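You operate a simulated robot arm through the tools that you are given. There is no shell and no other tool. Be economical: measure what you need, move in short steps, check, and stop when the job is done.

The job below is to be done with a simulated two-armed robot. You get a single attempt, and the scene is never put back.

## Task
Put the hose on the lower shelf of the kitting bench away on the top shelf of the low pipe shelving. Take the red limit switch and leave it on top of the steel plate. Take the valve on the front of the blue cylinder bench and put it away on the shelf of the blue cylinder bench. Shut the table-end door. Any order will do. Set down upright: red limit switch, valve.

It is judged by the outcome, as a careful person would: the job done as asked, and still so three seconds after it is handed in. It fails if anything else is knocked over, pushed out of place, dropped, spilled or broken.

## Robot
Two 7-joint arms with fingered hands on one trunk, on a base that drives. Base frame: it is fixed to the floor where the robot stands at the start and does not move with it; the origin is under the middle of the robot, x ahead of it, y to its left, z up; the surface under the hand at the start is at about z = 885. Readings come in mm, degrees, newtons and seconds.
The left shoulder is at the start at [95, 104, 840], the right one opposite. With the tool pointing down near the work surface each hand reaches from about 100 to 560 mm from the robot's upright axis, wherever it stands, measured 20 degrees to its own side. Places, roughly: hose [500, 0, 500]; red limit switch [-250, -5000, 500]; shelf of the blue cylinder bench [-300, -5200, 400]; steel plate (10x8x5 cm) [500, -3800, 400]; table-end door [-6000, 1300, 400]; top shelf of the low pipe shelving [500, 1500, 1300]; valve [-750, -5000, 750]. Payload 2.4 kg a hand.
The TCP of each hand is the grasp point between the finger pads, 17 mm short of the fingertips. In the tool frame z runs along the fingers and y along their closing line. The gripper opens to 88 mm. The gripper's body begins 47 mm behind the TCP. The gripper is a hand of 2 fingers: y runs from the thumb to the fingers, the wrist lies at [0, 0, -165] in the tool frame.
Orientation is that of the tool frame in the base frame, as [roll, pitch, yaw] about the fixed x, y, z axes, in that order (R = Rz(yaw) Ry(pitch) Rx(roll)). With the fingers straight down and closing along the base's y, the tool's x points along the base's -x, its y along +y and its z along -z.

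## Interface
- The arms move only by the tool arm_command. It takes "left_targets", "right_targets" or both (then of equal length, played together; a hand with none holds still); each is a list of rows, each a list of 6 numbers: the shift along the tool's x, y, z in mm, then the turn, a rotation vector about the tool's x, y, z in degrees. In form: [[x, y, z, ax, ay, az], ...]. A call has 1 to 20 rows; each row shifts and turns the commanded pose from where the row before left it, along the tool's axes as they then stand. Each row takes 0.2 s and may step no farther than 50 mm and 8.6 degrees from the row before; otherwise, the whole call is refused. A pose out of reach is approached as far as the arm can. The call stops where the force on the tool passes 40 N (or 10 N more than at its start, if that is more) or the arm is blocked; 0.2 s more then pass. In this call time passes only in rows, and 0.2 s behind the last. It gives the time, the measured TCP pose, the force on the tool (base axes), the opening and the grip force at its end, in the units of the frame above (readings bear some noise), with the torque about the TCP (base axes, N m) and any sound that the robot's microphone picked up.
- Cameras (640 x 400 px; columns grow to the right, rows downward): "scene" is now at [131.9, 5.5, 789.9]; the picture's right is [0.06, -1.00, 0.00], its down [0.06, 0.00, -1.00] and it looks along [1.00, 0.06, 0.06] (base axes); focal length 214 px, centre (320, 200). "left" rides on the left gripper at [-50, 3, -63] in its tool frame; the picture's right is [-0.06, -1.00, 0.00], its down [0.78, -0.05, -0.62] and it looks along [0.62, -0.04, 0.79] (tool axes); focal length 275 px, centre (320, 200). "right" rides on the right gripper at [50, 3, -63] in its tool frame; the picture's right is [-0.06, 1.00, 0.00], its down [-0.78, -0.05, -0.62] and it looks along [-0.62, -0.04, 0.79] (tool axes); focal length 275 px, centre (320, 200). There is no depth. A picture from a camera that has moved, and an enlarged one, comes with that camera's place and axes in the base frame and with its lens.
- grab_frame(camera): a new picture of that camera. No time passes.
- move_column(by): slides the trunk up (or, below 0, down) by that many mm; the arms and the scene camera ride with it, the base frame stays. It gives what a move gives, with no picture.
- steer(legs): drives the robot by 1 to 6 legs, each [ahead, left, turn to the left] in mm, mm and degrees, along the robot's own axes; the way and the turn of a leg run together, so that a leg with both is an arc; at most 1500 mm and 180 degrees a leg. The arms and the cameras ride along, it lands a little off, and it stops where it bumps. It gives what a move gives.
- set_fingers(finger1, thumb_bend, hand): sets how far each is bent, from 0 (flat) to 100 (curled in); at 30 the hand is open as for a grip, at 70 the pads meet at the TCP. One left out holds its place. A second passes; each finger stops where it meets its share of the squeeze, and holds until it gets a number again. It is the only way to open and close the hand. It gives what a move gives, with no picture; readings hold the bend of each and the force on the fingers (four entries, about 0 where the hand has none), thumb and palm.
- turn_head(pan, tilt): turns the head with the scene camera to pan (to the left, within 60 degrees either way) and tilt (down, from -29 to 69), counted from straight ahead of the robot. It gives what a move gives.
- enlarge(camera, box): a new picture of the part [left, top, right, bottom] of that camera's present view, enlarged. No time passes.
- sign_off(): hands the job in; it is judged then, once.

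Go step by step. Nothing tells you exact positions but the pictures and the camera data: compare them with the known pose of the tool, close in by small moves and look again before you grip or let go. The budget is 165 turns and 130 pictures, counting those below and the enlarged ones. Unless the task says otherwise, let go and move clear before handing in, and close with one line.

The tools are called after ">>>" by a JSON object that holds its "fn" and its "kwargs". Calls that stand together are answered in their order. arm_command: Moves the arms, as the interface text tells. Its arguments: {"type":"object","properties":{"left_targets":{"type":"array","items":{"type":"array","items":{"type":"number"}}},"right_targets":{"type":"array","items":{"type":"array","items":{"type":"number"}}}},"required":[]} The other tools are called the same way: move_column (by) slides the trunk up or down; set_fingers (finger1, thumb_bend, hand) moves the fingers one by one; steer (legs) drives the base; turn_head (pan, tilt) turns the head that bears the scene camera; grab_frame (camera) takes a picture; enlarge (camera, box) takes an enlarged picture of a part of a camera's view; sign_off () hands the job in.

At the start:

```text
t: 0.0
left_tcp_pos: [383.7, 148.6, 1000.3]
left_orientation: [180.0, 0.0, -180.0]
left_force: [-0.6, -0.6, 0.5]
left_ft_torque: [-0.01, 0.0, -0.01]
left_finger_gap: 87.8
left_grasp_force: 0.1
left_shape: jaw
left_bend: [30.0, 30.0]
left_finger forces: [0.1, 0.0, 0.0, 0.0, 0.0, 0.0]
right_tcp_pos: [387.8, -130.0, 999.0]
right_orientation: [180.0, 0.0, 180.0]
right_force: [-0.4, 0.3, -0.1]
right_ft_torque: [-0.01, -0.03, 0.01]
right_finger_gap: 88.0
right_grasp_force: 0.2
right_shape: jaw
right_bend: [30.0, 30.0]
right_finger forces: [0.0, 0.0, 0.0, 0.1, 0.1, 0.0]
trunk travel left (down, up): [-75.0, 775.0]
robot x, y, heading: [1.8, -1.5, 0.2]
head pan, tilt: [3.4, -3.6]
```

scene: 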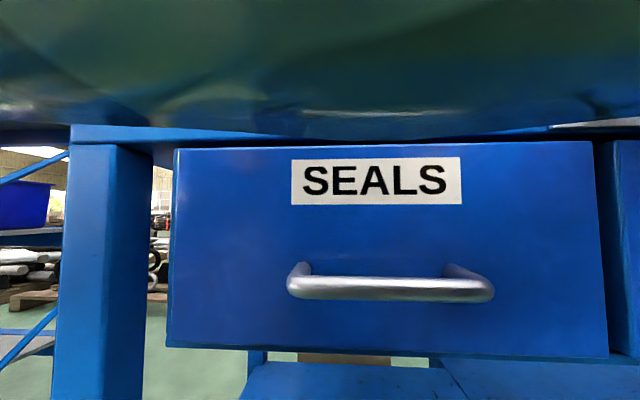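
right: 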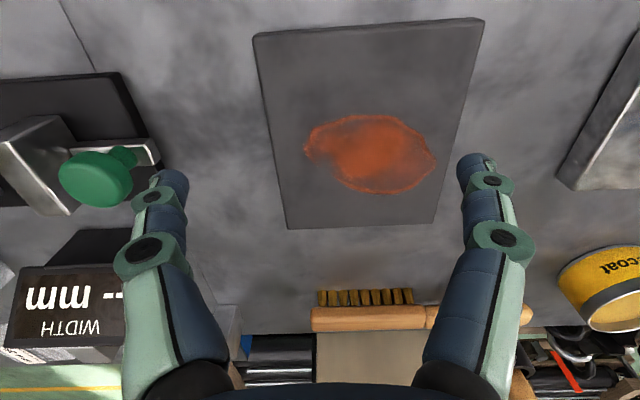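
left: 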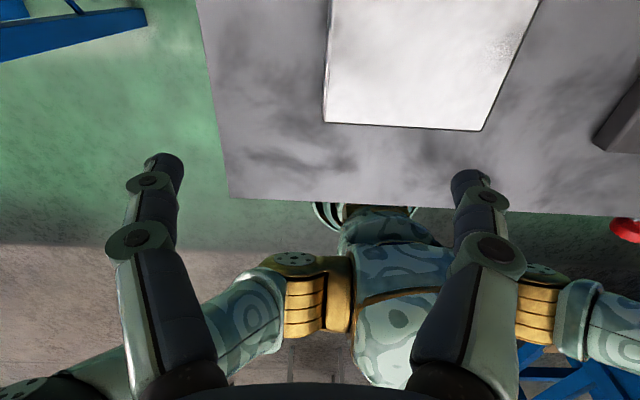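

I stand before the kitting bench with the camera below its top, facing the drawer. I'll look down at the lower shelf for the hose first.

>>> {"fn": "turn_head", "kwargs": {"pan": 0, "tilt": 40}}

>>> {"fn": "grab_frame", "kwargs": {"camera": "scene"}}

```text
t: 1.1
left_tcp_pos: [383.8, 147.5, 1000.1]
left_orientation: [179.9, 0.0, 180.0]
left_force: [0.0, 0.4, -0.6]
left_ft_torque: [-0.02, 0.01, -0.03]
left_finger_gap: 87.9
left_grasp_force: 0.1
left_shape: jaw
left_bend: [30.0, 30.0]
left_finger forces: [0.0, 0.1, 0.1, 0.0, 0.0, 0.0]
right_tcp_pos: [388.0, -129.7, 999.8]
right_orientation: [180.0, 0.0, 180.0]
right_force: [0.5, -0.6, 1.0]
right_ft_torque: [0.02, -0.01, -0.02]
right_finger_gap: 87.9
right_grasp_force: 0.1
right_shape: jaw
right_bend: [30.0, 30.0]
right_finger forces: [0.0, 0.0, 0.0, 0.0, 0.0, 0.1]
trunk travel left (down, up): [-75.0, 775.0]
robot x, y, heading: [0.0, -1.8, -0.0]
head pan, tilt: [0.0, 40.0]
```

```text
126 pictures are left
camera scene: at [128.8, 0.2, 720.7], right [0.0, -1.0, 0.0], down [-0.64, 0.0, -0.77], along [0.77, 0.0, -0.64], focal length 214 px, centre (320, 200)
```

scene: 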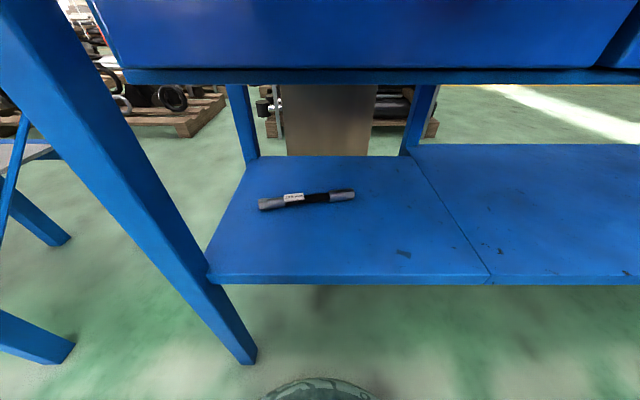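

The hose lies on the lower shelf. I'll raise the trunk for safety and parallax, then look again.

>>> {"fn": "move_column", "kwargs": {"by": 100}}

>>> {"fn": "steer", "kwargs": {"legs": [[-500, 0, 0]]}}

>>> {"fn": "turn_head", "kwargs": {"pan": 0, "tilt": 25}}

>>> {"fn": "grab_frame", "kwargs": {"camera": "scene"}}

```text
t: 2.4
left_tcp_pos: [385.1, 148.8, 1098.9]
left_orientation: [180.0, -0.1, -180.0]
left_force: [0.1, -0.3, 0.4]
left_ft_torque: [0.02, 0.04, 0.03]
left_finger_gap: 87.7
left_grasp_force: 0.1
left_shape: jaw
left_bend: [30.0, 30.0]
left_finger forces: [0.1, 0.0, 0.0, 0.1, 0.1, 0.1]
right_tcp_pos: [387.7, -129.4, 1098.3]
right_orientation: [179.9, 0.0, -180.0]
right_force: [0.2, -0.3, -0.4]
right_ft_torque: [0.0, -0.02, 0.02]
right_finger_gap: 88.2
right_grasp_force: 0.0
right_shape: jaw
right_bend: [30.0, 30.0]
right_finger forces: [0.0, 0.0, 0.0, 0.1, 0.1, 0.1]
trunk travel left (down, up): [-175.0, 675.0]
robot x, y, heading: [-0.7, -0.4, 0.2]
head pan, tilt: [0.0, 40.0]
```

```text
t: 5.3
left_tcp_pos: [-102.8, 148.2, 1100.0]
left_orientation: [179.9, 0.1, -179.6]
left_force: [-0.3, -0.1, 0.2]
left_ft_torque: [0.0, -0.03, -0.02]
left_finger_gap: 87.8
left_grasp_force: 0.1
left_shape: jaw
left_bend: [30.0, 30.0]
left_finger forces: [0.0, 0.1, 0.1, 0.0, 0.0, 0.0]
right_tcp_pos: [-99.6, -128.6, 1100.0]
right_orientation: [-180.0, 0.0, -179.7]
right_force: [0.0, 0.4, 0.7]
right_ft_torque: [0.02, 0.03, 0.02]
right_finger_gap: 87.8
right_grasp_force: 0.1
right_shape: jaw
right_bend: [30.0, 30.0]
right_finger forces: [0.0, 0.0, 0.1, 0.1, 0.0, 0.0]
trunk travel left (down, up): [-175.0, 675.0]
robot x, y, heading: [-488.1, 1.3, 0.5]
head pan, tilt: [0.0, 40.0]
```

```text
t: 6.1
left_tcp_pos: [-104.1, 149.2, 1099.6]
left_orientation: [180.0, 0.0, -179.7]
left_force: [0.1, -0.1, 0.0]
left_ft_torque: [0.01, -0.01, -0.02]
left_finger_gap: 87.9
left_grasp_force: 0.1
left_shape: jaw
left_bend: [30.0, 30.0]
left_finger forces: [0.1, 0.0, 0.0, 0.1, 0.1, 0.1]
right_tcp_pos: [-98.9, -128.6, 1099.1]
right_orientation: [180.0, 0.1, -179.7]
right_force: [-0.8, -0.6, -0.1]
right_ft_torque: [0.0, 0.03, 0.01]
right_finger_gap: 88.0
right_grasp_force: 0.2
right_shape: jaw
right_bend: [30.0, 30.0]
right_finger forces: [0.1, 0.1, 0.1, 0.0, 0.0, 0.0]
trunk travel left (down, up): [-175.0, 675.0]
robot x, y, heading: [-487.9, -0.8, 0.2]
head pan, tilt: [0.0, 25.0]
```

```text
125 pictures are left
camera scene: at [-357.0, -0.3, 841.6], right [0.0, -1.0, 0.0], down [-0.42, 0.0, -0.91], along [0.91, 0.0, -0.42], focal length 214 px, centre (320, 200)
```

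scene: 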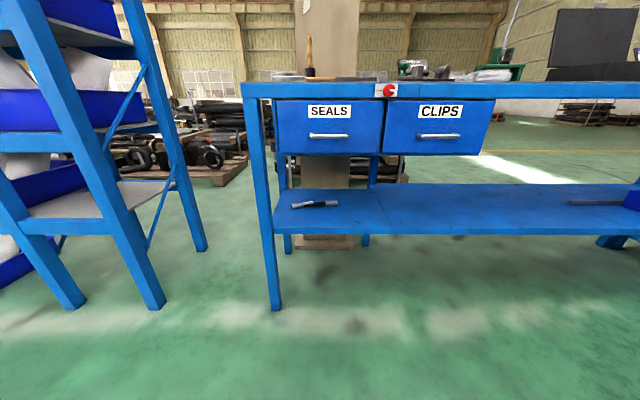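

The hose is at about (470, 25, 439), 200 mm long, lying roughly along y, and the drawer bottom is near z = 690. I'll lower the trunk, raise the left hand clear, and start shaping the right arm in free space.

>>> {"fn": "move_column", "kwargs": {"by": -175}}

>>> {"fn": "arm_command", "kwargs": {"left_targets": [[0, 0, -45, 0, 0, 0], [0, 0, -45, 0, 0, 0], [0, 0, -45, 0, 0, 0], [0, 0, -45, 0, 0, 0], [0, 0, -20, 0, 0, 0], [0, 0, 0, 0, 0, 0], [0, 0, 0, 0, 0, 0], [0, 0, 0, 0, 0, 0], [0, 0, 0, 0, 0, 0], [0, 0, 0, 0, 0, 0], [0, 0, 0, 0, 0, 0]], "right_targets": [[0, 0, 40, 0, 0, 8.5], [0, 0, 40, 0, 0, 8.5], [0, 0, 40, 0, 0, 8.5], [0, 0, 40, 0, 0, 8.5], [0, 0, 40, 0, 0, 8.5], [0, 0, 40, 0, 0, 8.5], [0, 0, 40, 0, 0, 8.5], [0, 0, 20, 0, 0, 8.5], [0, 0, 20, 0, 0, 8.5], [0, 0, 0, 0, 0, 8.5], [0, 0, 0, 0, 0, 5]]}}

```text
t: 8.1
left_tcp_pos: [-87.3, 147.5, 910.4]
left_orientation: [-179.9, -2.4, -179.7]
left_force: [0.3, 0.1, -0.1]
left_ft_torque: [0.02, 0.02, 0.03]
left_finger_gap: 87.9
left_grasp_force: 0.1
left_shape: jaw
left_bend: [30.0, 30.0]
left_finger forces: [0.0, 0.1, 0.0, 0.0, 0.0, 0.1]
right_tcp_pos: [-93.9, -128.9, 919.6]
right_orientation: [179.9, -0.7, -179.7]
right_force: [-0.4, 0.1, -1.2]
right_ft_torque: [0.02, 0.02, -0.02]
right_finger_gap: 87.8
right_grasp_force: 0.1
right_shape: jaw
right_bend: [30.0, 30.0]
right_finger forces: [0.1, 0.0, 0.0, 0.0, 0.0, 0.0]
trunk travel left (down, up): [0.0, 850.0]
robot x, y, heading: [-486.6, -3.9, 0.3]
head pan, tilt: [0.0, 25.0]
```

```text
t: 10.5
left_tcp_pos: [-56.0, 104.6, 930.8]
left_orientation: [-179.8, -2.3, -179.7]
left_force: [-0.6, -0.4, -0.4]
left_ft_torque: [0.02, 0.0, 0.0]
left_finger_gap: 88.0
left_grasp_force: 0.0
left_shape: jaw
left_bend: [30.0, 30.0]
left_finger forces: [0.1, 0.0, 0.0, 0.0, 0.0, 0.0]
left hand out of reach, approached as far as the arm can: row 1, 2, 3, 4, 5
right_tcp_pos: [-97.7, -127.3, 600.0]
right_orientation: [-179.4, -0.1, 90.1]
right_force: [0.3, -0.2, 1.1]
right_ft_torque: [-0.02, 0.0, 0.01]
right_finger_gap: 88.3
right_grasp_force: 0.1
right_shape: jaw
right_bend: [30.0, 30.0]
right_finger forces: [0.1, 0.1, 0.0, 0.1, 0.0, 0.1]
trunk travel left (down, up): [0.0, 850.0]
robot x, y, heading: [-489.3, 0.6, 0.0]
head pan, tilt: [0.0, 25.0]
```

The right arm shapes well; the left can't rise, so I'll draw it back and outward. Next I tilt the right hand to point down and to the left along the hose.

>>> {"fn": "arm_command", "kwargs": {"left_targets": [[40, 10, 0, 0, 0, 0], [40, 10, 0, 0, 0, 0], [40, 10, 0, 0, 0, 0], [40, 10, 0, 0, 0, 0], [40, 20, 0, 0, 0, 0], [40, 20, 0, 0, 0, 0], [30, 20, 0, 0, 0, 0], [0, 0, 0, 0, 0, 0], [0, 0, 0, 0, 0, 0], [0, 0, 0, 0, 0, 0], [0, 0, 0, 0, 0, 0]], "right_targets": [[0, 0, 0, 0, 7.5, 0], [0, 0, 0, 0, 7.5, 0], [0, 0, 0, 0, 7.5, 0], [0, 0, 0, 0, 7.5, 0], [0, 0, 0, 0, 7.5, 0], [0, 0, 0, 0, 7.5, 0], [7.4, 7.6, 35.6, 0, 0, 0], [7.4, 7.6, 35.6, 0, 0, 0], [7.4, 7.6, 35.6, 0, 0, 0], [7.4, 7.6, 35.6, 0, 0, 0], [7.4, 7.6, 35.6, 0, 0, 0]]}}

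>>> {"fn": "grab_frame", "kwargs": {"camera": "scene"}}

```text
t: 12.9
left_tcp_pos: [-256.7, 181.7, 854.0]
left_orientation: [-179.8, -2.4, -179.9]
left_force: [0.8, 0.9, -0.1]
left_ft_torque: [0.02, 0.01, 0.01]
left_finger_gap: 88.0
left_grasp_force: 0.0
left_shape: jaw
left_bend: [30.0, 30.0]
left_finger forces: [0.0, 0.0, 0.0, 0.0, 0.1, 0.0]
left hand out of reach, approached as far as the arm can: row 1, 2, 3, 4, 5, 6, 7
right_tcp_pos: [-61.7, 23.9, 498.4]
right_orientation: [-179.3, -45.1, 89.6]
right_force: [0.1, -0.9, 0.6]
right_ft_torque: [-0.01, 0.02, 0.02]
right_finger_gap: 87.9
right_grasp_force: 0.2
right_shape: jaw
right_bend: [30.0, 30.0]
right_finger forces: [0.1, 0.1, 0.0, 0.0, 0.0, 0.1]
trunk travel left (down, up): [0.0, 850.0]
robot x, y, heading: [-490.3, -0.0, 0.3]
head pan, tilt: [0.0, 25.0]
```

```text
124 pictures are left
camera scene: at [-347.3, -0.3, 672.4], right [0.0, -1.0, 0.0], down [-0.42, 0.0, -0.91], along [0.91, 0.0, -0.42], focal length 214 px, centre (320, 200)
```

scene: 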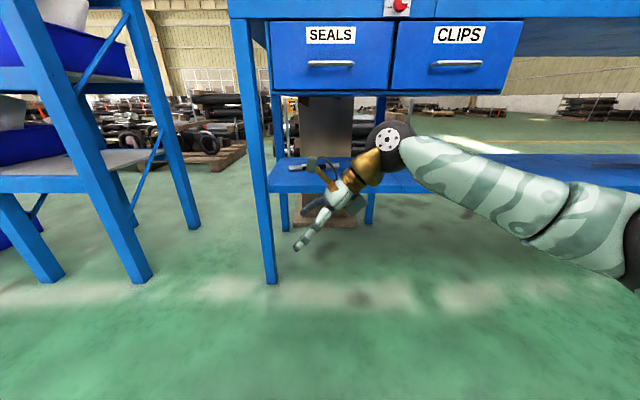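

The wrist clears the drawer bottom. I'll pull the left hand further back before driving in.

>>> {"fn": "arm_command", "kwargs": {"left_targets": [[30, 10, 20, 0, 0, 0], [30, 10, 20, 0, 0, 0], [30, 10, 20, 0, 0, 0], [20, 10, 20, 0, 0, 0]]}}

```text
t: 13.9
left_tcp_pos: [-301.5, 217.3, 791.5]
left_orientation: [-179.8, -2.6, -179.9]
left_force: [0.2, -0.9, 0.2]
left_ft_torque: [0.0, 0.01, 0.0]
left_finger_gap: 87.7
left_grasp_force: 0.0
left_shape: jaw
left_bend: [30.0, 30.0]
left_finger forces: [0.1, 0.1, 0.0, 0.0, 0.0, 0.0]
left hand out of reach, approached as far as the arm can: row 1, 2, 3, 4
right_tcp_pos: [-61.3, 23.5, 499.3]
right_orientation: [-179.1, -45.2, 89.6]
right_force: [0.0, -0.2, -0.8]
right_ft_torque: [-0.01, -0.01, 0.01]
right_finger_gap: 88.0
right_grasp_force: 0.1
right_shape: jaw
right_bend: [30.0, 30.0]
right_finger forces: [0.0, 0.0, 0.0, 0.1, 0.0, 0.0]
trunk travel left (down, up): [0.0, 850.0]
robot x, y, heading: [-484.3, 0.6, 0.6]
head pan, tilt: [0.0, 25.0]
```

>>> {"fn": "steer", "kwargs": {"legs": [[330, 0, 0]]}}

>>> {"fn": "grab_frame", "kwargs": {"camera": "scene"}}

>>> {"fn": "grab_frame", "kwargs": {"camera": "right"}}

```text
t: 16.0
left_tcp_pos: [31.0, 215.8, 793.3]
left_orientation: [-179.8, -2.5, 179.9]
left_force: [0.7, 0.2, 0.2]
left_ft_torque: [0.01, 0.0, 0.0]
left_finger_gap: 88.0
left_grasp_force: 0.1
left_shape: jaw
left_bend: [30.0, 30.0]
left_finger forces: [0.0, 0.0, 0.1, 0.0, 0.0, 0.1]
right_tcp_pos: [270.4, 20.5, 498.6]
right_orientation: [-179.2, -45.1, 89.4]
right_force: [-0.1, 0.7, 0.1]
right_ft_torque: [0.02, -0.01, -0.01]
right_finger_gap: 87.8
right_grasp_force: 0.0
right_shape: jaw
right_bend: [30.0, 30.0]
right_finger forces: [0.1, 0.0, 0.0, 0.0, 0.0, 0.0]
trunk travel left (down, up): [0.0, 850.0]
robot x, y, heading: [-158.1, 1.5, 0.2]
head pan, tilt: [0.0, 25.0]
```

```text
123 pictures are left
camera scene: at [-16.2, -0.6, 672.4], right [0.0, -1.0, 0.0], down [-0.42, 0.0, -0.91], along [0.91, 0.0, -0.42], focal length 214 px, centre (320, 200)
```

scene: 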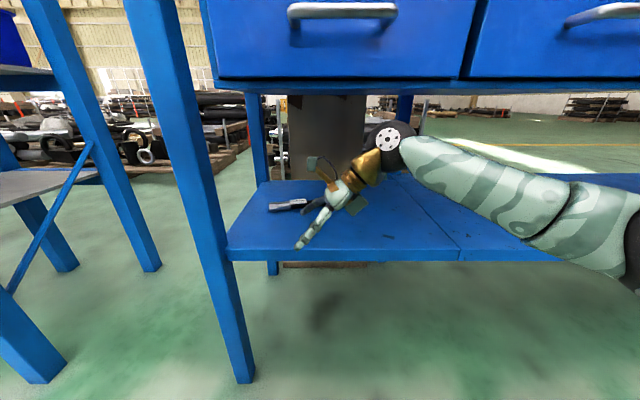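

```text
122 pictures are left
camera right: at [274.3, 10.9, 579.6], right [1.0, -0.04, -0.05], down [-0.05, -0.99, -0.12], along [-0.05, 0.12, -0.99], focal length 275 px, centre (320, 200)
```

right: 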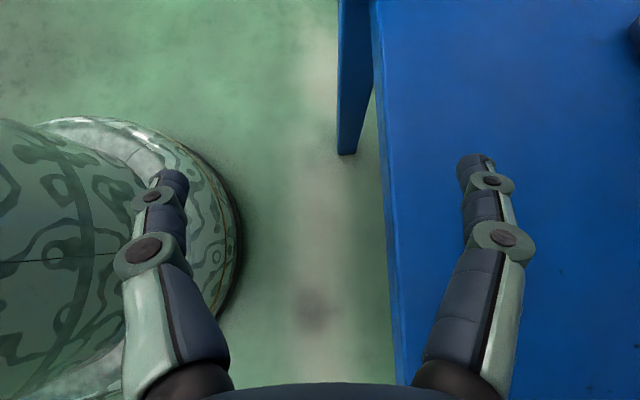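

>>> {"fn": "steer", "kwargs": {"legs": [[165, 0, 0]]}}

>>> {"fn": "grab_frame", "kwargs": {"camera": "right"}}

```text
t: 17.5
left_tcp_pos: [194.4, 216.2, 793.1]
left_orientation: [-179.8, -2.4, 179.7]
left_force: [-1.0, 1.0, 0.8]
left_ft_torque: [-0.02, 0.0, 0.0]
left_finger_gap: 88.1
left_grasp_force: 0.0
left_shape: jaw
left_bend: [30.0, 30.0]
left_finger forces: [0.1, 0.0, 0.0, 0.0, 0.0, 0.0]
right_tcp_pos: [433.6, 20.0, 499.6]
right_orientation: [-179.2, -45.1, 89.2]
right_force: [0.1, 0.5, -0.2]
right_ft_torque: [0.0, -0.01, -0.01]
right_finger_gap: 87.8
right_grasp_force: 0.0
right_shape: jaw
right_bend: [30.0, 30.0]
right_finger forces: [0.1, 0.0, 0.0, 0.0, 0.1, 0.0]
trunk travel left (down, up): [0.0, 850.0]
robot x, y, heading: [6.9, -5.7, -0.3]
head pan, tilt: [0.0, 25.0]
```

```text
121 pictures are left
camera right: at [437.7, 9.6, 579.6], right [1.0, -0.05, -0.05], down [-0.05, -0.99, -0.12], along [-0.05, 0.12, -0.99], focal length 275 px, centre (320, 200)
```

right: 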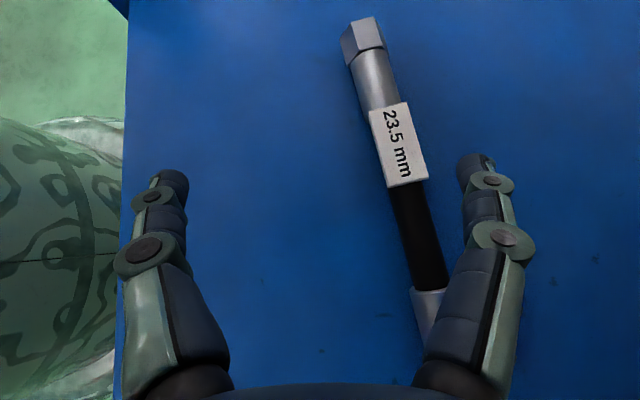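

The hose is clear in the hand camera: axis turned about 13°, mid-black at about (477, 20). I'll turn to match, centre over it and come down part way.

>>> {"fn": "arm_command", "kwargs": {"right_targets": [[0, 0, 0, 4.8, 0, -4.8], [0, 0, 0, 4.8, 0, -4.8], [-4.3, 21.4, -4.3, 0, 0, 0], [-4.3, 21.4, -4.3, 0, 0, 0], [-16, 0, 16, 0, 0, 0]]}}

>>> {"fn": "grab_frame", "kwargs": {"camera": "right"}}

```text
t: 18.7
left_tcp_pos: [195.2, 215.6, 792.3]
left_orientation: [-179.8, -2.4, 179.7]
left_force: [-0.1, -0.5, -0.3]
left_ft_torque: [-0.01, -0.01, 0.0]
left_finger_gap: 88.1
left_grasp_force: 0.1
left_shape: jaw
left_bend: [30.0, 30.0]
left_finger forces: [0.0, 0.0, 0.0, 0.0, 0.1, 0.0]
right_tcp_pos: [476.2, 16.8, 476.0]
right_orientation: [-179.2, -45.3, 102.8]
right_force: [0.3, 0.0, 0.3]
right_ft_torque: [0.02, 0.0, -0.02]
right_finger_gap: 87.9
right_grasp_force: 0.0
right_shape: jaw
right_bend: [30.0, 30.0]
right_finger forces: [0.0, 0.0, 0.1, 0.0, 0.0, 0.0]
trunk travel left (down, up): [0.0, 850.0]
robot x, y, heading: [9.0, 0.0, -0.3]
head pan, tilt: [0.0, 25.0]
```

```text
120 pictures are left
camera right: at [483.6, 7.8, 557.2], right [0.98, 0.19, -0.05], down [0.18, -0.98, -0.12], along [-0.08, 0.11, -0.99], focal length 275 px, centre (320, 200)
```

right: 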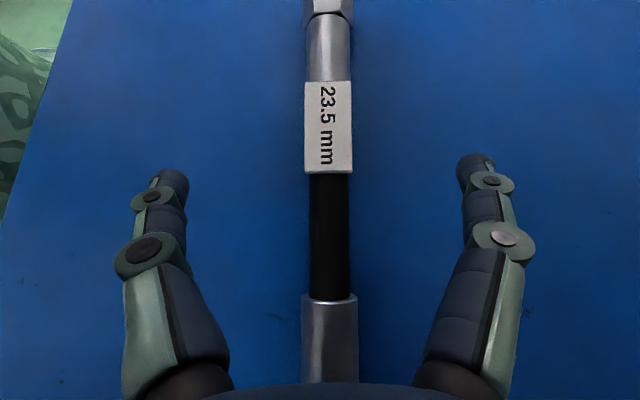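

>>> {"fn": "arm_command", "kwargs": {"right_targets": [[-11, 0, 11, 0, 0, 0], [-11, 0, 11, 0, 0, 0], [-4, 0, 4, 0, 0, 0]]}}

>>> {"fn": "grab_frame", "kwargs": {"camera": "right"}}

>>> {"fn": "grab_frame", "kwargs": {"camera": "scene"}}

```text
t: 19.5
left_tcp_pos: [194.7, 214.4, 792.5]
left_orientation: [-179.7, -2.4, 179.6]
left_force: [-0.7, 0.2, 0.0]
left_ft_torque: [0.02, -0.01, -0.01]
left_finger_gap: 87.9
left_grasp_force: 0.0
left_shape: jaw
left_bend: [30.0, 30.0]
left_finger forces: [0.0, 0.0, 0.1, 0.1, 0.0, 0.2]
right_tcp_pos: [478.4, 17.4, 439.0]
right_orientation: [-179.2, -45.2, 102.8]
right_force: [0.7, -0.2, 0.7]
right_ft_torque: [0.03, -0.02, 0.01]
right_finger_gap: 87.8
right_grasp_force: 0.0
right_shape: jaw
right_bend: [30.0, 30.0]
right_finger forces: [0.0, 0.0, 0.0, 0.0, 0.0, 0.0]
trunk travel left (down, up): [0.0, 850.0]
robot x, y, heading: [4.7, 1.0, 0.3]
head pan, tilt: [0.0, 25.0]
```

```text
119 pictures are left
camera right: at [483.2, 8.4, 519.5], right [0.98, 0.19, -0.05], down [0.18, -0.98, -0.12], along [-0.08, 0.11, -0.99], focal length 275 px, centre (320, 200)
```

right: 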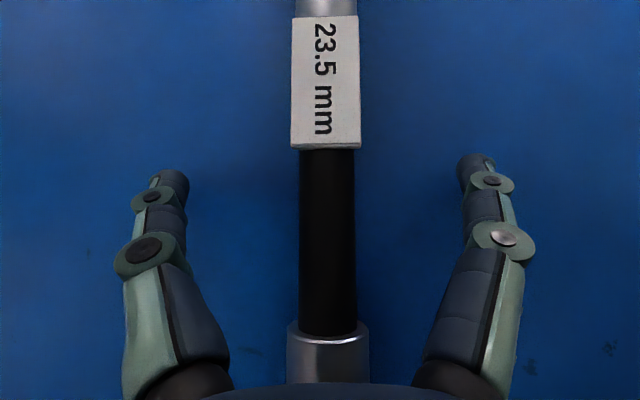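

```text
118 pictures are left
camera scene: at [147.2, -1.2, 672.4], right [0.0, -1.0, 0.0], down [-0.42, 0.0, -0.91], along [0.91, 0.0, -0.42], focal length 214 px, centre (320, 200)
```

scene: 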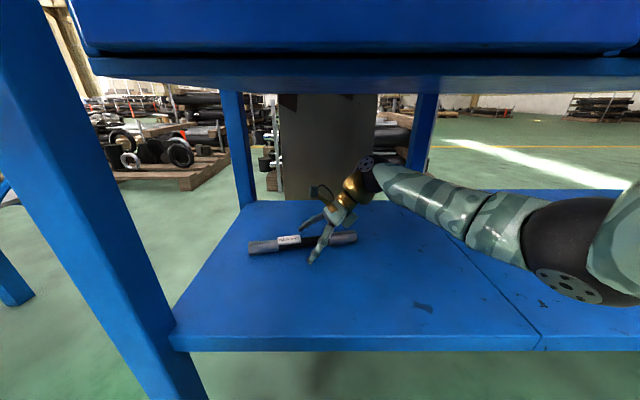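

>>> {"fn": "arm_command", "kwargs": {"right_targets": [[-4.5, 0, 4.5, 0, 0, 0]]}}

>>> {"fn": "set_fingers", "kwargs": {"hand": "right", "finger1": 70, "thumb_bend": 70}}

>>> {"fn": "grab_frame", "kwargs": {"camera": "right"}}

```text
t: 19.9
left_tcp_pos: [194.3, 215.5, 793.0]
left_orientation: [-179.8, -2.4, 179.6]
left_force: [-0.2, -0.1, 0.5]
left_ft_torque: [-0.01, 0.01, 0.04]
left_finger_gap: 87.9
left_grasp_force: 0.1
left_shape: jaw
left_bend: [30.0, 30.0]
left_finger forces: [0.0, 0.0, 0.1, 0.0, 0.0, 0.0]
right_tcp_pos: [476.8, 18.8, 434.4]
right_orientation: [-179.2, -45.2, 102.9]
right_force: [-0.7, -0.4, 2.9]
right_ft_torque: [0.05, -0.12, 0.03]
right_finger_gap: 87.8
right_grasp_force: 0.1
right_shape: jaw
right_bend: [30.0, 30.0]
right_finger forces: [3.3, 0.1, 0.0, 0.0, 0.1, 0.0]
trunk travel left (down, up): [0.0, 850.0]
robot x, y, heading: [6.0, 2.6, -0.4]
head pan, tilt: [0.0, 25.0]
```

```text
t: 20.9
left_tcp_pos: [193.1, 215.7, 793.8]
left_orientation: [-179.8, -2.3, 179.7]
left_force: [-0.7, 0.2, 0.1]
left_ft_torque: [0.01, 0.01, 0.0]
left_finger_gap: 87.8
left_grasp_force: 0.1
left_shape: jaw
left_bend: [30.0, 30.0]
left_finger forces: [0.0, 0.0, 0.0, 0.0, 0.1, 0.0]
right_tcp_pos: [477.1, 19.5, 436.7]
right_orientation: [-179.7, -45.4, 103.4]
right_force: [5.2, 4.5, 37.8]
right_ft_torque: [0.82, -1.11, 0.03]
right_finger_gap: 20.7
right_grasp_force: 18.4
right_shape: fingers
right_bend: [57.0, 70.0]
right_finger forces: [37.4, 0.1, 0.0, 0.1, 0.1, 0.0]
trunk travel left (down, up): [0.0, 850.0]
robot x, y, heading: [6.9, -1.6, -0.4]
head pan, tilt: [0.0, 25.0]
```

```text
117 pictures are left
camera right: at [482.8, 9.6, 516.7], right [0.98, 0.19, -0.05], down [0.18, -0.98, -0.12], along [-0.07, 0.11, -0.99], focal length 275 px, centre (320, 200)
```

right: 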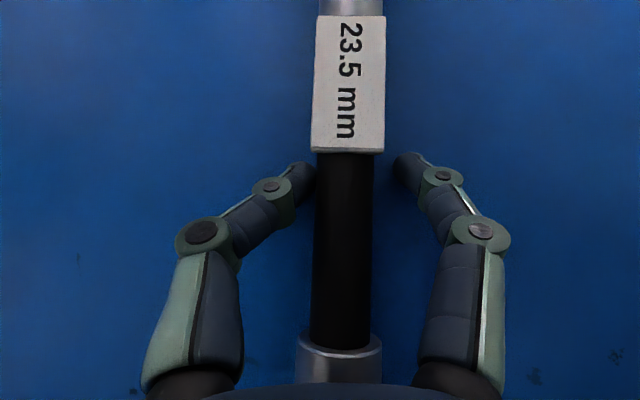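

>>> {"fn": "arm_command", "kwargs": {"right_targets": [[3, 0, -3, 0, 0, 0], [7, 0, -7, 0, 0, 0], [10, 0, -10, 0, 0, 0]]}}

>>> {"fn": "grab_frame", "kwargs": {"camera": "right"}}

```text
t: 21.7
left_tcp_pos: [195.4, 213.5, 792.7]
left_orientation: [-179.8, -2.6, 179.7]
left_force: [-0.2, 0.2, 0.1]
left_ft_torque: [-0.01, -0.01, 0.01]
left_finger_gap: 88.1
left_grasp_force: 0.1
left_shape: jaw
left_bend: [30.0, 30.0]
left_finger forces: [0.0, 0.0, 0.0, 0.0, 0.0, 0.0]
right_tcp_pos: [477.9, 18.1, 459.0]
right_orientation: [-178.8, -45.0, 102.5]
right_force: [-0.3, -0.2, -2.4]
right_ft_torque: [-0.02, -0.02, -0.01]
right_finger_gap: 8.8
right_grasp_force: 2.7
right_shape: fingers
right_bend: [62.0, 68.0]
right_finger forces: [3.0, 0.1, 0.1, 0.0, 2.8, 0.1]
trunk travel left (down, up): [0.0, 850.0]
robot x, y, heading: [4.3, -2.2, -0.2]
head pan, tilt: [0.0, 25.0]
```

```text
116 pictures are left
camera right: at [483.8, 8.5, 539.8], right [0.98, 0.19, -0.06], down [0.18, -0.98, -0.12], along [-0.08, 0.1, -0.99], focal length 275 px, centre (320, 200)
```

right: 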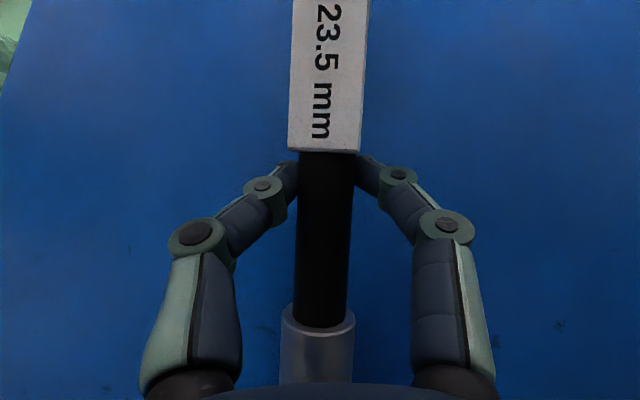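

>>> {"fn": "set_fingers", "kwargs": {"hand": "right", "finger1": 80, "thumb_bend": 80}}

>>> {"fn": "grab_frame", "kwargs": {"camera": "right"}}

>>> {"fn": "enlarge", "kwargs": {"camera": "scene", "box": [220, 130, 460, 280]}}

```text
t: 22.7
left_tcp_pos: [194.9, 216.0, 791.5]
left_orientation: [-179.8, -2.5, 179.7]
left_force: [0.1, 0.6, -0.1]
left_ft_torque: [-0.02, 0.03, -0.01]
left_finger_gap: 87.8
left_grasp_force: 0.1
left_shape: jaw
left_bend: [30.0, 30.0]
left_finger forces: [0.0, 0.0, 0.0, 0.0, 0.0, 0.0]
right_tcp_pos: [477.7, 18.6, 460.5]
right_orientation: [-179.1, -45.2, 102.8]
right_force: [0.5, -0.4, -2.8]
right_ft_torque: [-0.04, 0.0, -0.01]
right_finger_gap: 5.8
right_grasp_force: 8.6
right_shape: fingers
right_bend: [72.0, 72.0]
right_finger forces: [8.6, 0.0, 0.0, 0.0, 8.9, 0.1]
trunk travel left (down, up): [0.0, 850.0]
robot x, y, heading: [6.4, 1.0, -0.2]
head pan, tilt: [0.0, 25.0]
```

```text
115 pictures are left
camera right: at [484.1, 9.1, 541.3], right [0.98, 0.19, -0.05], down [0.18, -0.98, -0.12], along [-0.08, 0.11, -0.99], focal length 275 px, centre (320, 200)
```

right: 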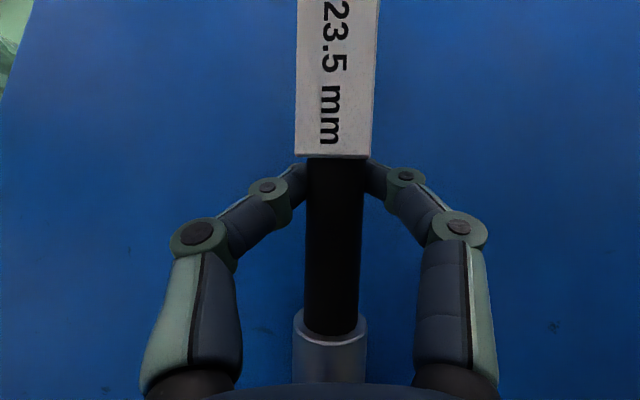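

```text
2.67 times, centred on (340, 205) of scene
camera zoom: at [147.3, -1.2, 672.3], right [0.0, -1.0, 0.0], down [-0.42, 0.0, -0.91], along [0.91, 0.0, -0.42], focal length 572 px, centre (267, 187)
```

zoom: 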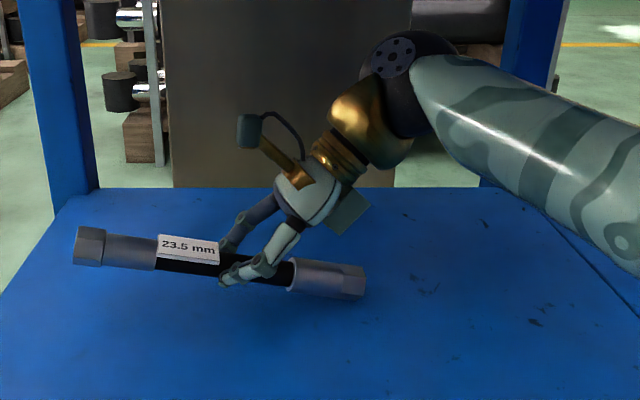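

The hose is held and off the shelf. I'll lift a bit more, back out of the bench, and look for the low pipe shelving.

>>> {"fn": "arm_command", "kwargs": {"right_targets": [[12, 0, -12, 0, 0, 0], [12, 0, -12, 0, 0, 0]]}}

>>> {"fn": "steer", "kwargs": {"legs": [[-600, 0, 0]]}}

>>> {"fn": "turn_head", "kwargs": {"pan": 45, "tilt": 0}}

>>> {"fn": "grab_frame", "kwargs": {"camera": "scene"}}

>>> {"fn": "grab_frame", "kwargs": {"camera": "right"}}

```text
t: 23.3
left_tcp_pos: [195.6, 216.4, 792.3]
left_orientation: [-179.8, -2.5, 179.7]
left_force: [0.0, 0.0, 0.2]
left_ft_torque: [-0.01, -0.01, 0.0]
left_finger_gap: 87.8
left_grasp_force: 0.0
left_shape: jaw
left_bend: [30.0, 30.0]
left_finger forces: [0.0, 0.0, 0.0, 0.1, 0.0, 0.1]
right_tcp_pos: [478.3, 18.4, 495.5]
right_orientation: [-179.1, -45.2, 102.6]
right_force: [0.1, -0.4, -2.1]
right_ft_torque: [0.01, 0.04, -0.03]
right_finger_gap: 5.7
right_grasp_force: 8.9
right_shape: fingers
right_bend: [72.0, 72.0]
right_finger forces: [8.4, 0.0, 0.0, 0.0, 8.9, 0.1]
trunk travel left (down, up): [0.0, 850.0]
robot x, y, heading: [8.9, 0.6, -0.2]
head pan, tilt: [0.0, 25.0]
```

```text
t: 26.6
left_tcp_pos: [-396.1, 216.5, 792.6]
left_orientation: [-179.8, -2.5, -179.9]
left_force: [-0.2, 0.2, -0.6]
left_ft_torque: [-0.01, -0.01, 0.0]
left_finger_gap: 88.0
left_grasp_force: 0.1
left_shape: jaw
left_bend: [30.0, 30.0]
left_finger forces: [0.1, 0.1, 0.0, 0.1, 0.1, 0.0]
right_tcp_pos: [-112.1, 21.7, 495.3]
right_orientation: [-179.2, -45.2, 103.2]
right_force: [-0.2, 0.0, -3.1]
right_ft_torque: [0.03, -0.02, 0.0]
right_finger_gap: 5.6
right_grasp_force: 8.4
right_shape: fingers
right_bend: [72.0, 72.0]
right_finger forces: [8.4, 0.1, 0.0, 0.0, 8.8, 0.0]
trunk travel left (down, up): [0.0, 850.0]
robot x, y, heading: [-581.6, -2.1, 0.2]
head pan, tilt: [0.0, 25.0]
```

```text
t: 27.7
left_tcp_pos: [-397.1, 215.5, 793.2]
left_orientation: [-179.9, -2.5, -180.0]
left_force: [-0.3, 0.1, -0.1]
left_ft_torque: [0.03, 0.05, 0.01]
left_finger_gap: 87.8
left_grasp_force: 0.1
left_shape: jaw
left_bend: [30.0, 30.0]
left_finger forces: [0.1, 0.0, 0.1, 0.0, 0.0, 0.0]
right_tcp_pos: [-112.1, 20.7, 494.3]
right_orientation: [-179.2, -45.2, 103.2]
right_force: [0.3, 0.1, -2.2]
right_ft_torque: [0.01, 0.02, -0.02]
right_finger_gap: 5.5
right_grasp_force: 8.8
right_shape: fingers
right_bend: [72.0, 72.0]
right_finger forces: [8.3, 0.0, 0.0, 0.0, 8.8, 0.1]
trunk travel left (down, up): [0.0, 850.0]
robot x, y, heading: [-584.4, -1.4, 0.3]
head pan, tilt: [45.0, 0.0]
```

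```text
113 pictures are left
camera scene: at [-448.6, 28.5, 707.9], right [0.32, -0.95, 0.0], down [-0.05, -0.02, -1.0], along [0.95, 0.32, -0.05], focal length 214 px, centre (320, 200)
```

scene: 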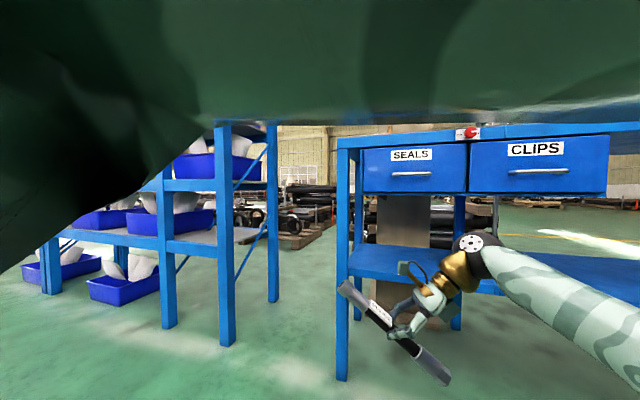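

```text
112 pictures are left
camera right: at [-105.9, 12.4, 575.7], right [0.98, 0.2, -0.05], down [0.19, -0.97, -0.12], along [-0.08, 0.11, -0.99], focal length 275 px, centre (320, 200)
```

right: 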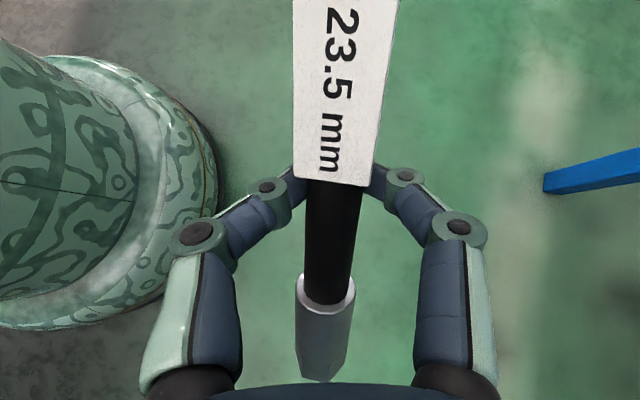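

The hose has pivoted in the grip, its left end up; pointing the hand straight down should level it. I'll tighten the grip, then look again to the left.

>>> {"fn": "set_fingers", "kwargs": {"hand": "right", "finger1": 92, "thumb_bend": 92}}

>>> {"fn": "grab_frame", "kwargs": {"camera": "scene"}}

>>> {"fn": "grab_frame", "kwargs": {"camera": "right"}}

```text
t: 28.7
left_tcp_pos: [-395.7, 217.1, 792.2]
left_orientation: [-179.8, -2.5, -179.8]
left_force: [-0.2, 0.6, -0.9]
left_ft_torque: [-0.02, -0.01, 0.03]
left_finger_gap: 87.9
left_grasp_force: 0.2
left_shape: jaw
left_bend: [30.0, 30.0]
left_finger forces: [0.1, 0.0, 0.0, 0.1, 0.0, 0.0]
right_tcp_pos: [-112.9, 21.9, 495.1]
right_orientation: [-179.1, -45.2, 103.2]
right_force: [0.2, 1.0, -2.1]
right_ft_torque: [0.0, -0.02, 0.01]
right_finger_gap: 3.1
right_grasp_force: 16.5
right_shape: fingers
right_bend: [81.0, 74.0]
right_finger forces: [16.6, 0.0, 0.1, 0.0, 16.7, 0.0]
trunk travel left (down, up): [0.0, 850.0]
robot x, y, heading: [-583.8, -0.3, 0.3]
head pan, tilt: [45.0, 0.0]
```

```text
111 pictures are left
camera scene: at [-448.8, 28.8, 708.5], right [0.32, -0.95, 0.0], down [-0.04, -0.02, -1.0], along [0.95, 0.32, -0.05], focal length 214 px, centre (320, 200)
```

scene: 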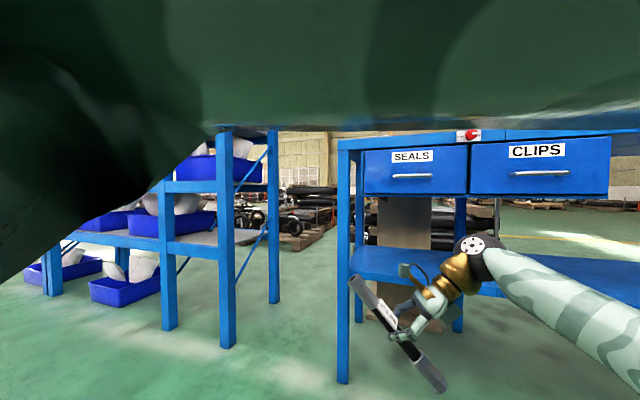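

```text
110 pictures are left
camera right: at [-105.9, 12.4, 575.6], right [0.98, 0.2, -0.05], down [0.19, -0.97, -0.12], along [-0.08, 0.11, -0.99], focal length 275 px, centre (320, 200)
```

right: 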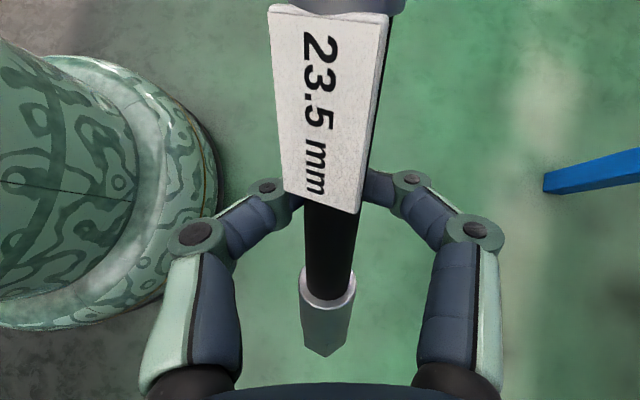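

>>> {"fn": "arm_command", "kwargs": {"left_targets": [[-40, -10, 0, 0, 0, 0], [-40, -10, 0, 0, 0, 0], [-40, -10, 0, 0, 0, 0], [-40, -10, 0, 0, 0, 0], [0, 0, 0, 0, 0, 0], [0, 0, 0, 0, 0, 0]], "right_targets": [[0, 0, 0, 0, -7.5, 0], [0, 0, 0, 0, -7.5, 0], [0, 0, 0, 0, -7.5, 0], [0, 0, 0, 0, -7.5, 0], [0, 0, 0, 0, -7.5, 0], [0, 0, 0, 0, -7.5, 0]]}}

>>> {"fn": "move_column", "kwargs": {"by": 400}}

>>> {"fn": "steer", "kwargs": {"legs": [[0, 0, 45]]}}

>>> {"fn": "turn_head", "kwargs": {"pan": 0, "tilt": 10}}

>>> {"fn": "grab_frame", "kwargs": {"camera": "scene"}}

>>> {"fn": "grab_frame", "kwargs": {"camera": "right"}}

```text
t: 30.1
left_tcp_pos: [-238.4, 175.9, 789.3]
left_orientation: [-179.8, -2.4, -179.9]
left_force: [0.8, -0.6, -0.8]
left_ft_torque: [0.01, 0.01, 0.04]
left_finger_gap: 87.8
left_grasp_force: 0.1
left_shape: jaw
left_bend: [30.0, 30.0]
left_finger forces: [0.0, 0.0, 0.1, 0.0, 0.0, 0.0]
right_tcp_pos: [-111.7, 22.0, 496.3]
right_orientation: [-179.3, -0.1, 103.7]
right_force: [0.6, -0.1, -2.4]
right_ft_torque: [0.05, 0.02, 0.0]
right_finger_gap: 3.4
right_grasp_force: 16.0
right_shape: fingers
right_bend: [81.0, 74.0]
right_finger forces: [16.4, 0.0, 0.0, 0.1, 17.1, 0.0]
trunk travel left (down, up): [0.0, 850.0]
robot x, y, heading: [-580.8, 1.4, 0.2]
head pan, tilt: [45.0, 0.0]
```

```text
t: 34.0
left_tcp_pos: [-236.5, 176.7, 1183.9]
left_orientation: [-179.8, -2.6, -179.9]
left_force: [0.2, 0.3, 0.3]
left_ft_torque: [0.0, 0.04, -0.01]
left_finger_gap: 87.9
left_grasp_force: 0.1
left_shape: jaw
left_bend: [30.0, 30.0]
left_finger forces: [0.1, 0.0, 0.0, 0.1, 0.1, 0.0]
right_tcp_pos: [-113.1, 20.2, 894.8]
right_orientation: [-179.3, -0.2, 103.8]
right_force: [-0.4, -0.7, -3.3]
right_ft_torque: [0.05, 0.04, 0.01]
right_finger_gap: 3.2
right_grasp_force: 16.6
right_shape: fingers
right_bend: [81.0, 74.0]
right_finger forces: [16.4, 0.1, 0.0, 0.0, 16.8, 0.0]
trunk travel left (down, up): [-400.0, 450.0]
robot x, y, heading: [-581.6, -2.2, 0.2]
head pan, tilt: [45.0, 0.0]
```

```text
t: 36.4
left_tcp_pos: [-455.6, 367.6, 1185.9]
left_orientation: [-179.9, -2.4, -136.3]
left_force: [-1.3, -0.5, -1.1]
left_ft_torque: [-0.02, -0.02, -0.03]
left_finger_gap: 87.9
left_grasp_force: 0.0
left_shape: jaw
left_bend: [30.0, 30.0]
left_finger forces: [0.0, 0.0, 0.0, 0.0, 0.0, 0.1]
right_tcp_pos: [-257.5, 340.0, 895.7]
right_orientation: [-179.4, -0.2, 147.4]
right_force: [0.1, 0.0, -3.1]
right_ft_torque: [0.05, 0.03, -0.04]
right_finger_gap: 2.9
right_grasp_force: 16.4
right_shape: fingers
right_bend: [81.0, 74.0]
right_finger forces: [16.1, 0.0, 0.1, 0.0, 16.4, 0.1]
trunk travel left (down, up): [-400.0, 450.0]
robot x, y, heading: [-582.0, -3.8, 43.6]
head pan, tilt: [45.0, 0.0]
```

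```text
t: 37.5
left_tcp_pos: [-455.5, 367.2, 1184.6]
left_orientation: [-179.8, -2.4, -136.3]
left_force: [0.1, 0.8, -1.0]
left_ft_torque: [0.02, -0.04, -0.03]
left_finger_gap: 87.7
left_grasp_force: 0.0
left_shape: jaw
left_bend: [30.0, 30.0]
left_finger forces: [0.0, 0.1, 0.0, 0.1, 0.1, 0.0]
right_tcp_pos: [-259.3, 341.3, 894.4]
right_orientation: [-179.3, -0.2, 147.4]
right_force: [0.0, 0.0, -3.7]
right_ft_torque: [0.02, 0.05, 0.05]
right_finger_gap: 2.8
right_grasp_force: 16.6
right_shape: fingers
right_bend: [81.0, 74.0]
right_finger forces: [16.1, 0.1, 0.1, 0.0, 16.5, 0.0]
trunk travel left (down, up): [-400.0, 450.0]
robot x, y, heading: [-583.2, 0.6, 44.1]
head pan, tilt: [0.0, 10.0]
```

```text
109 pictures are left
camera scene: at [-584.5, 93.1, 1135.8], right [0.95, 0.3, 0.0], down [-0.1, 0.32, -0.94], along [-0.28, 0.9, 0.34], focal length 214 px, centre (320, 200)
```

scene: 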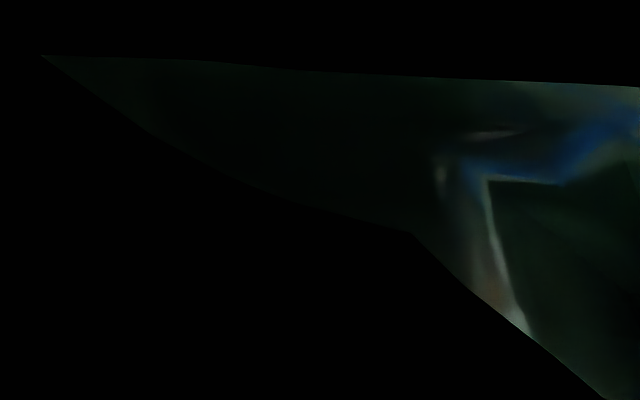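

```text
108 pictures are left
camera right: at [-297.7, 369.9, 959.1], right [0.59, 0.81, -0.01], down [0.64, -0.46, 0.62], along [0.49, -0.37, -0.79], focal length 275 px, centre (320, 200)
```

right: 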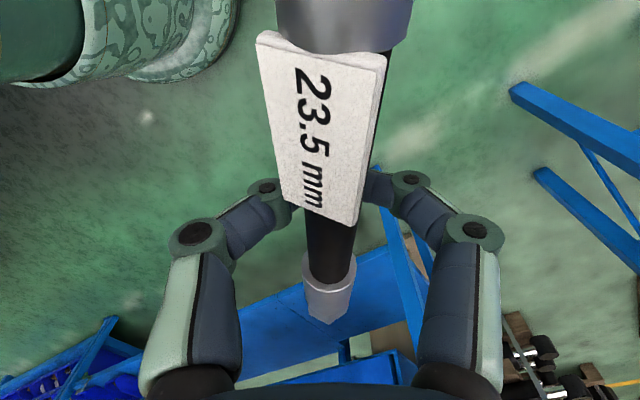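

The head is jammed by the left arm. I'll move the left hand forward, out and down to free it.

>>> {"fn": "arm_command", "kwargs": {"left_targets": [[-10, 25, 40, 0, 0, 0], [-10, 25, 40, 0, 0, 0], [-10, 25, 40, 0, 0, 0], [-10, 25, 40, 0, 0, 0], [-10, 25, 40, 0, 0, 0], [-10, 0, 40, 0, 0, 0]]}}

>>> {"fn": "turn_head", "kwargs": {"pan": -20, "tilt": 20}}

>>> {"fn": "grab_frame", "kwargs": {"camera": "scene"}}

```text
t: 38.9
left_tcp_pos: [-504.9, 489.3, 940.6]
left_orientation: [-179.8, -2.3, -136.3]
left_force: [0.3, 1.1, 0.3]
left_ft_torque: [-0.01, 0.0, 0.04]
left_finger_gap: 87.9
left_grasp_force: 0.0
left_shape: jaw
left_bend: [30.0, 30.0]
left_finger forces: [0.1, 0.0, 0.1, 0.0, 0.0, 0.0]
right_tcp_pos: [-258.8, 340.1, 894.8]
right_orientation: [-179.4, -0.2, 147.4]
right_force: [-0.6, -0.6, -3.4]
right_ft_torque: [0.0, 0.02, 0.03]
right_finger_gap: 3.0
right_grasp_force: 16.1
right_shape: fingers
right_bend: [81.0, 74.0]
right_finger forces: [16.0, 0.0, 0.0, 0.0, 16.5, 0.1]
trunk travel left (down, up): [-400.0, 450.0]
robot x, y, heading: [-580.6, 0.1, 43.9]
head pan, tilt: [0.0, 10.0]
```

```text
t: 39.7
left_tcp_pos: [-505.8, 489.5, 942.5]
left_orientation: [-179.9, -2.4, -136.3]
left_force: [0.5, -0.1, -0.5]
left_ft_torque: [-0.03, 0.0, 0.01]
left_finger_gap: 87.8
left_grasp_force: 0.1
left_shape: jaw
left_bend: [30.0, 30.0]
left_finger forces: [0.0, 0.0, 0.0, 0.0, 0.0, 0.0]
right_tcp_pos: [-257.6, 340.4, 896.3]
right_orientation: [-179.3, -0.2, 147.4]
right_force: [-0.5, 0.1, -2.8]
right_ft_torque: [0.01, 0.07, -0.02]
right_finger_gap: 2.9
right_grasp_force: 16.2
right_shape: fingers
right_bend: [81.0, 74.0]
right_finger forces: [16.1, 0.0, 0.0, 0.0, 16.4, 0.0]
trunk travel left (down, up): [-400.0, 450.0]
robot x, y, heading: [-581.0, -1.7, 44.1]
head pan, tilt: [-20.0, 20.0]
```

```text
107 pictures are left
camera scene: at [-588.9, 95.9, 1129.5], right [0.94, 0.34, 0.0], down [-0.09, 0.24, -0.97], along [-0.33, 0.91, 0.26], focal length 214 px, centre (320, 200)
```

scene: 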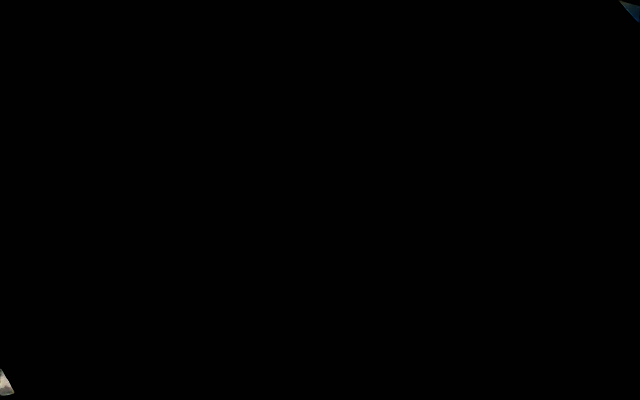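

>>> {"fn": "arm_command", "kwargs": {"left_targets": [[-20, 38, -10, 0, 0, 0], [-20, 38, -10, 0, 0, 0], [-20, 38, -10, 0, 0, 0], [-20, 38, -10, 0, 0, 0], [-20, 30, -10, 0, 0, 0], [-20, 30, -10, 0, 0, 0]]}}

>>> {"fn": "turn_head", "kwargs": {"pan": -20, "tilt": 15}}

>>> {"fn": "grab_frame", "kwargs": {"camera": "scene"}}

```text
t: 41.1
left_tcp_pos: [-568.0, 649.8, 992.7]
left_orientation: [-179.8, -2.6, -136.4]
left_force: [-0.5, -0.5, -0.2]
left_ft_torque: [0.02, 0.04, 0.02]
left_finger_gap: 88.1
left_grasp_force: 0.0
left_shape: jaw
left_bend: [30.0, 30.0]
left_finger forces: [0.0, 0.0, 0.0, 0.1, 0.1, 0.0]
left hand out of reach, approached as far as the arm can: row 4, 5, 6
right_tcp_pos: [-258.3, 340.6, 895.3]
right_orientation: [-179.4, -0.2, 147.4]
right_force: [0.3, -0.7, -2.7]
right_ft_torque: [0.05, 0.07, 0.0]
right_finger_gap: 2.7
right_grasp_force: 16.2
right_shape: fingers
right_bend: [81.0, 74.0]
right_finger forces: [16.2, 0.0, 0.0, 0.0, 16.5, 0.1]
trunk travel left (down, up): [-400.0, 450.0]
robot x, y, heading: [-582.9, -4.3, 44.1]
head pan, tilt: [-20.0, 20.0]
```

```text
t: 41.8
left_tcp_pos: [-566.6, 650.8, 994.6]
left_orientation: [-179.8, -2.5, -136.3]
left_force: [-0.2, 0.1, -0.1]
left_ft_torque: [0.01, 0.0, 0.01]
left_finger_gap: 87.8
left_grasp_force: 0.1
left_shape: jaw
left_bend: [30.0, 30.0]
left_finger forces: [0.0, 0.0, 0.0, 0.0, 0.1, 0.0]
right_tcp_pos: [-257.7, 340.9, 895.4]
right_orientation: [-179.5, -0.2, 147.4]
right_force: [-0.6, -0.2, -2.4]
right_ft_torque: [0.04, 0.06, 0.0]
right_finger_gap: 2.9
right_grasp_force: 16.2
right_shape: fingers
right_bend: [81.0, 74.0]
right_finger forces: [16.0, 0.0, 0.1, 0.1, 16.4, 0.0]
trunk travel left (down, up): [-400.0, 450.0]
robot x, y, heading: [-585.4, -2.0, 43.8]
head pan, tilt: [-20.0, 15.0]
```

```text
106 pictures are left
camera scene: at [-591.4, 98.4, 1123.6], right [0.93, 0.36, 0.0], down [-0.07, 0.18, -0.98], along [-0.35, 0.92, 0.19], focal length 214 px, centre (320, 200)
```

scene: 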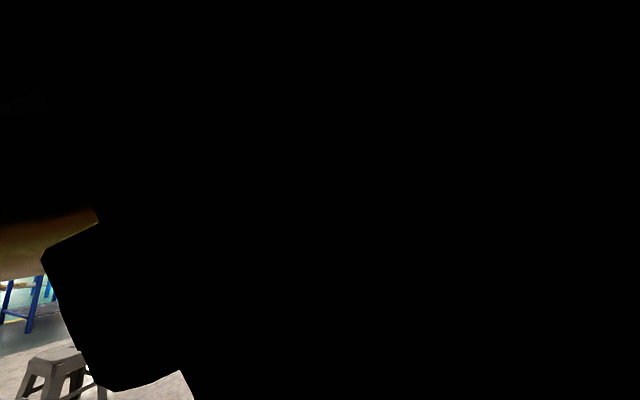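

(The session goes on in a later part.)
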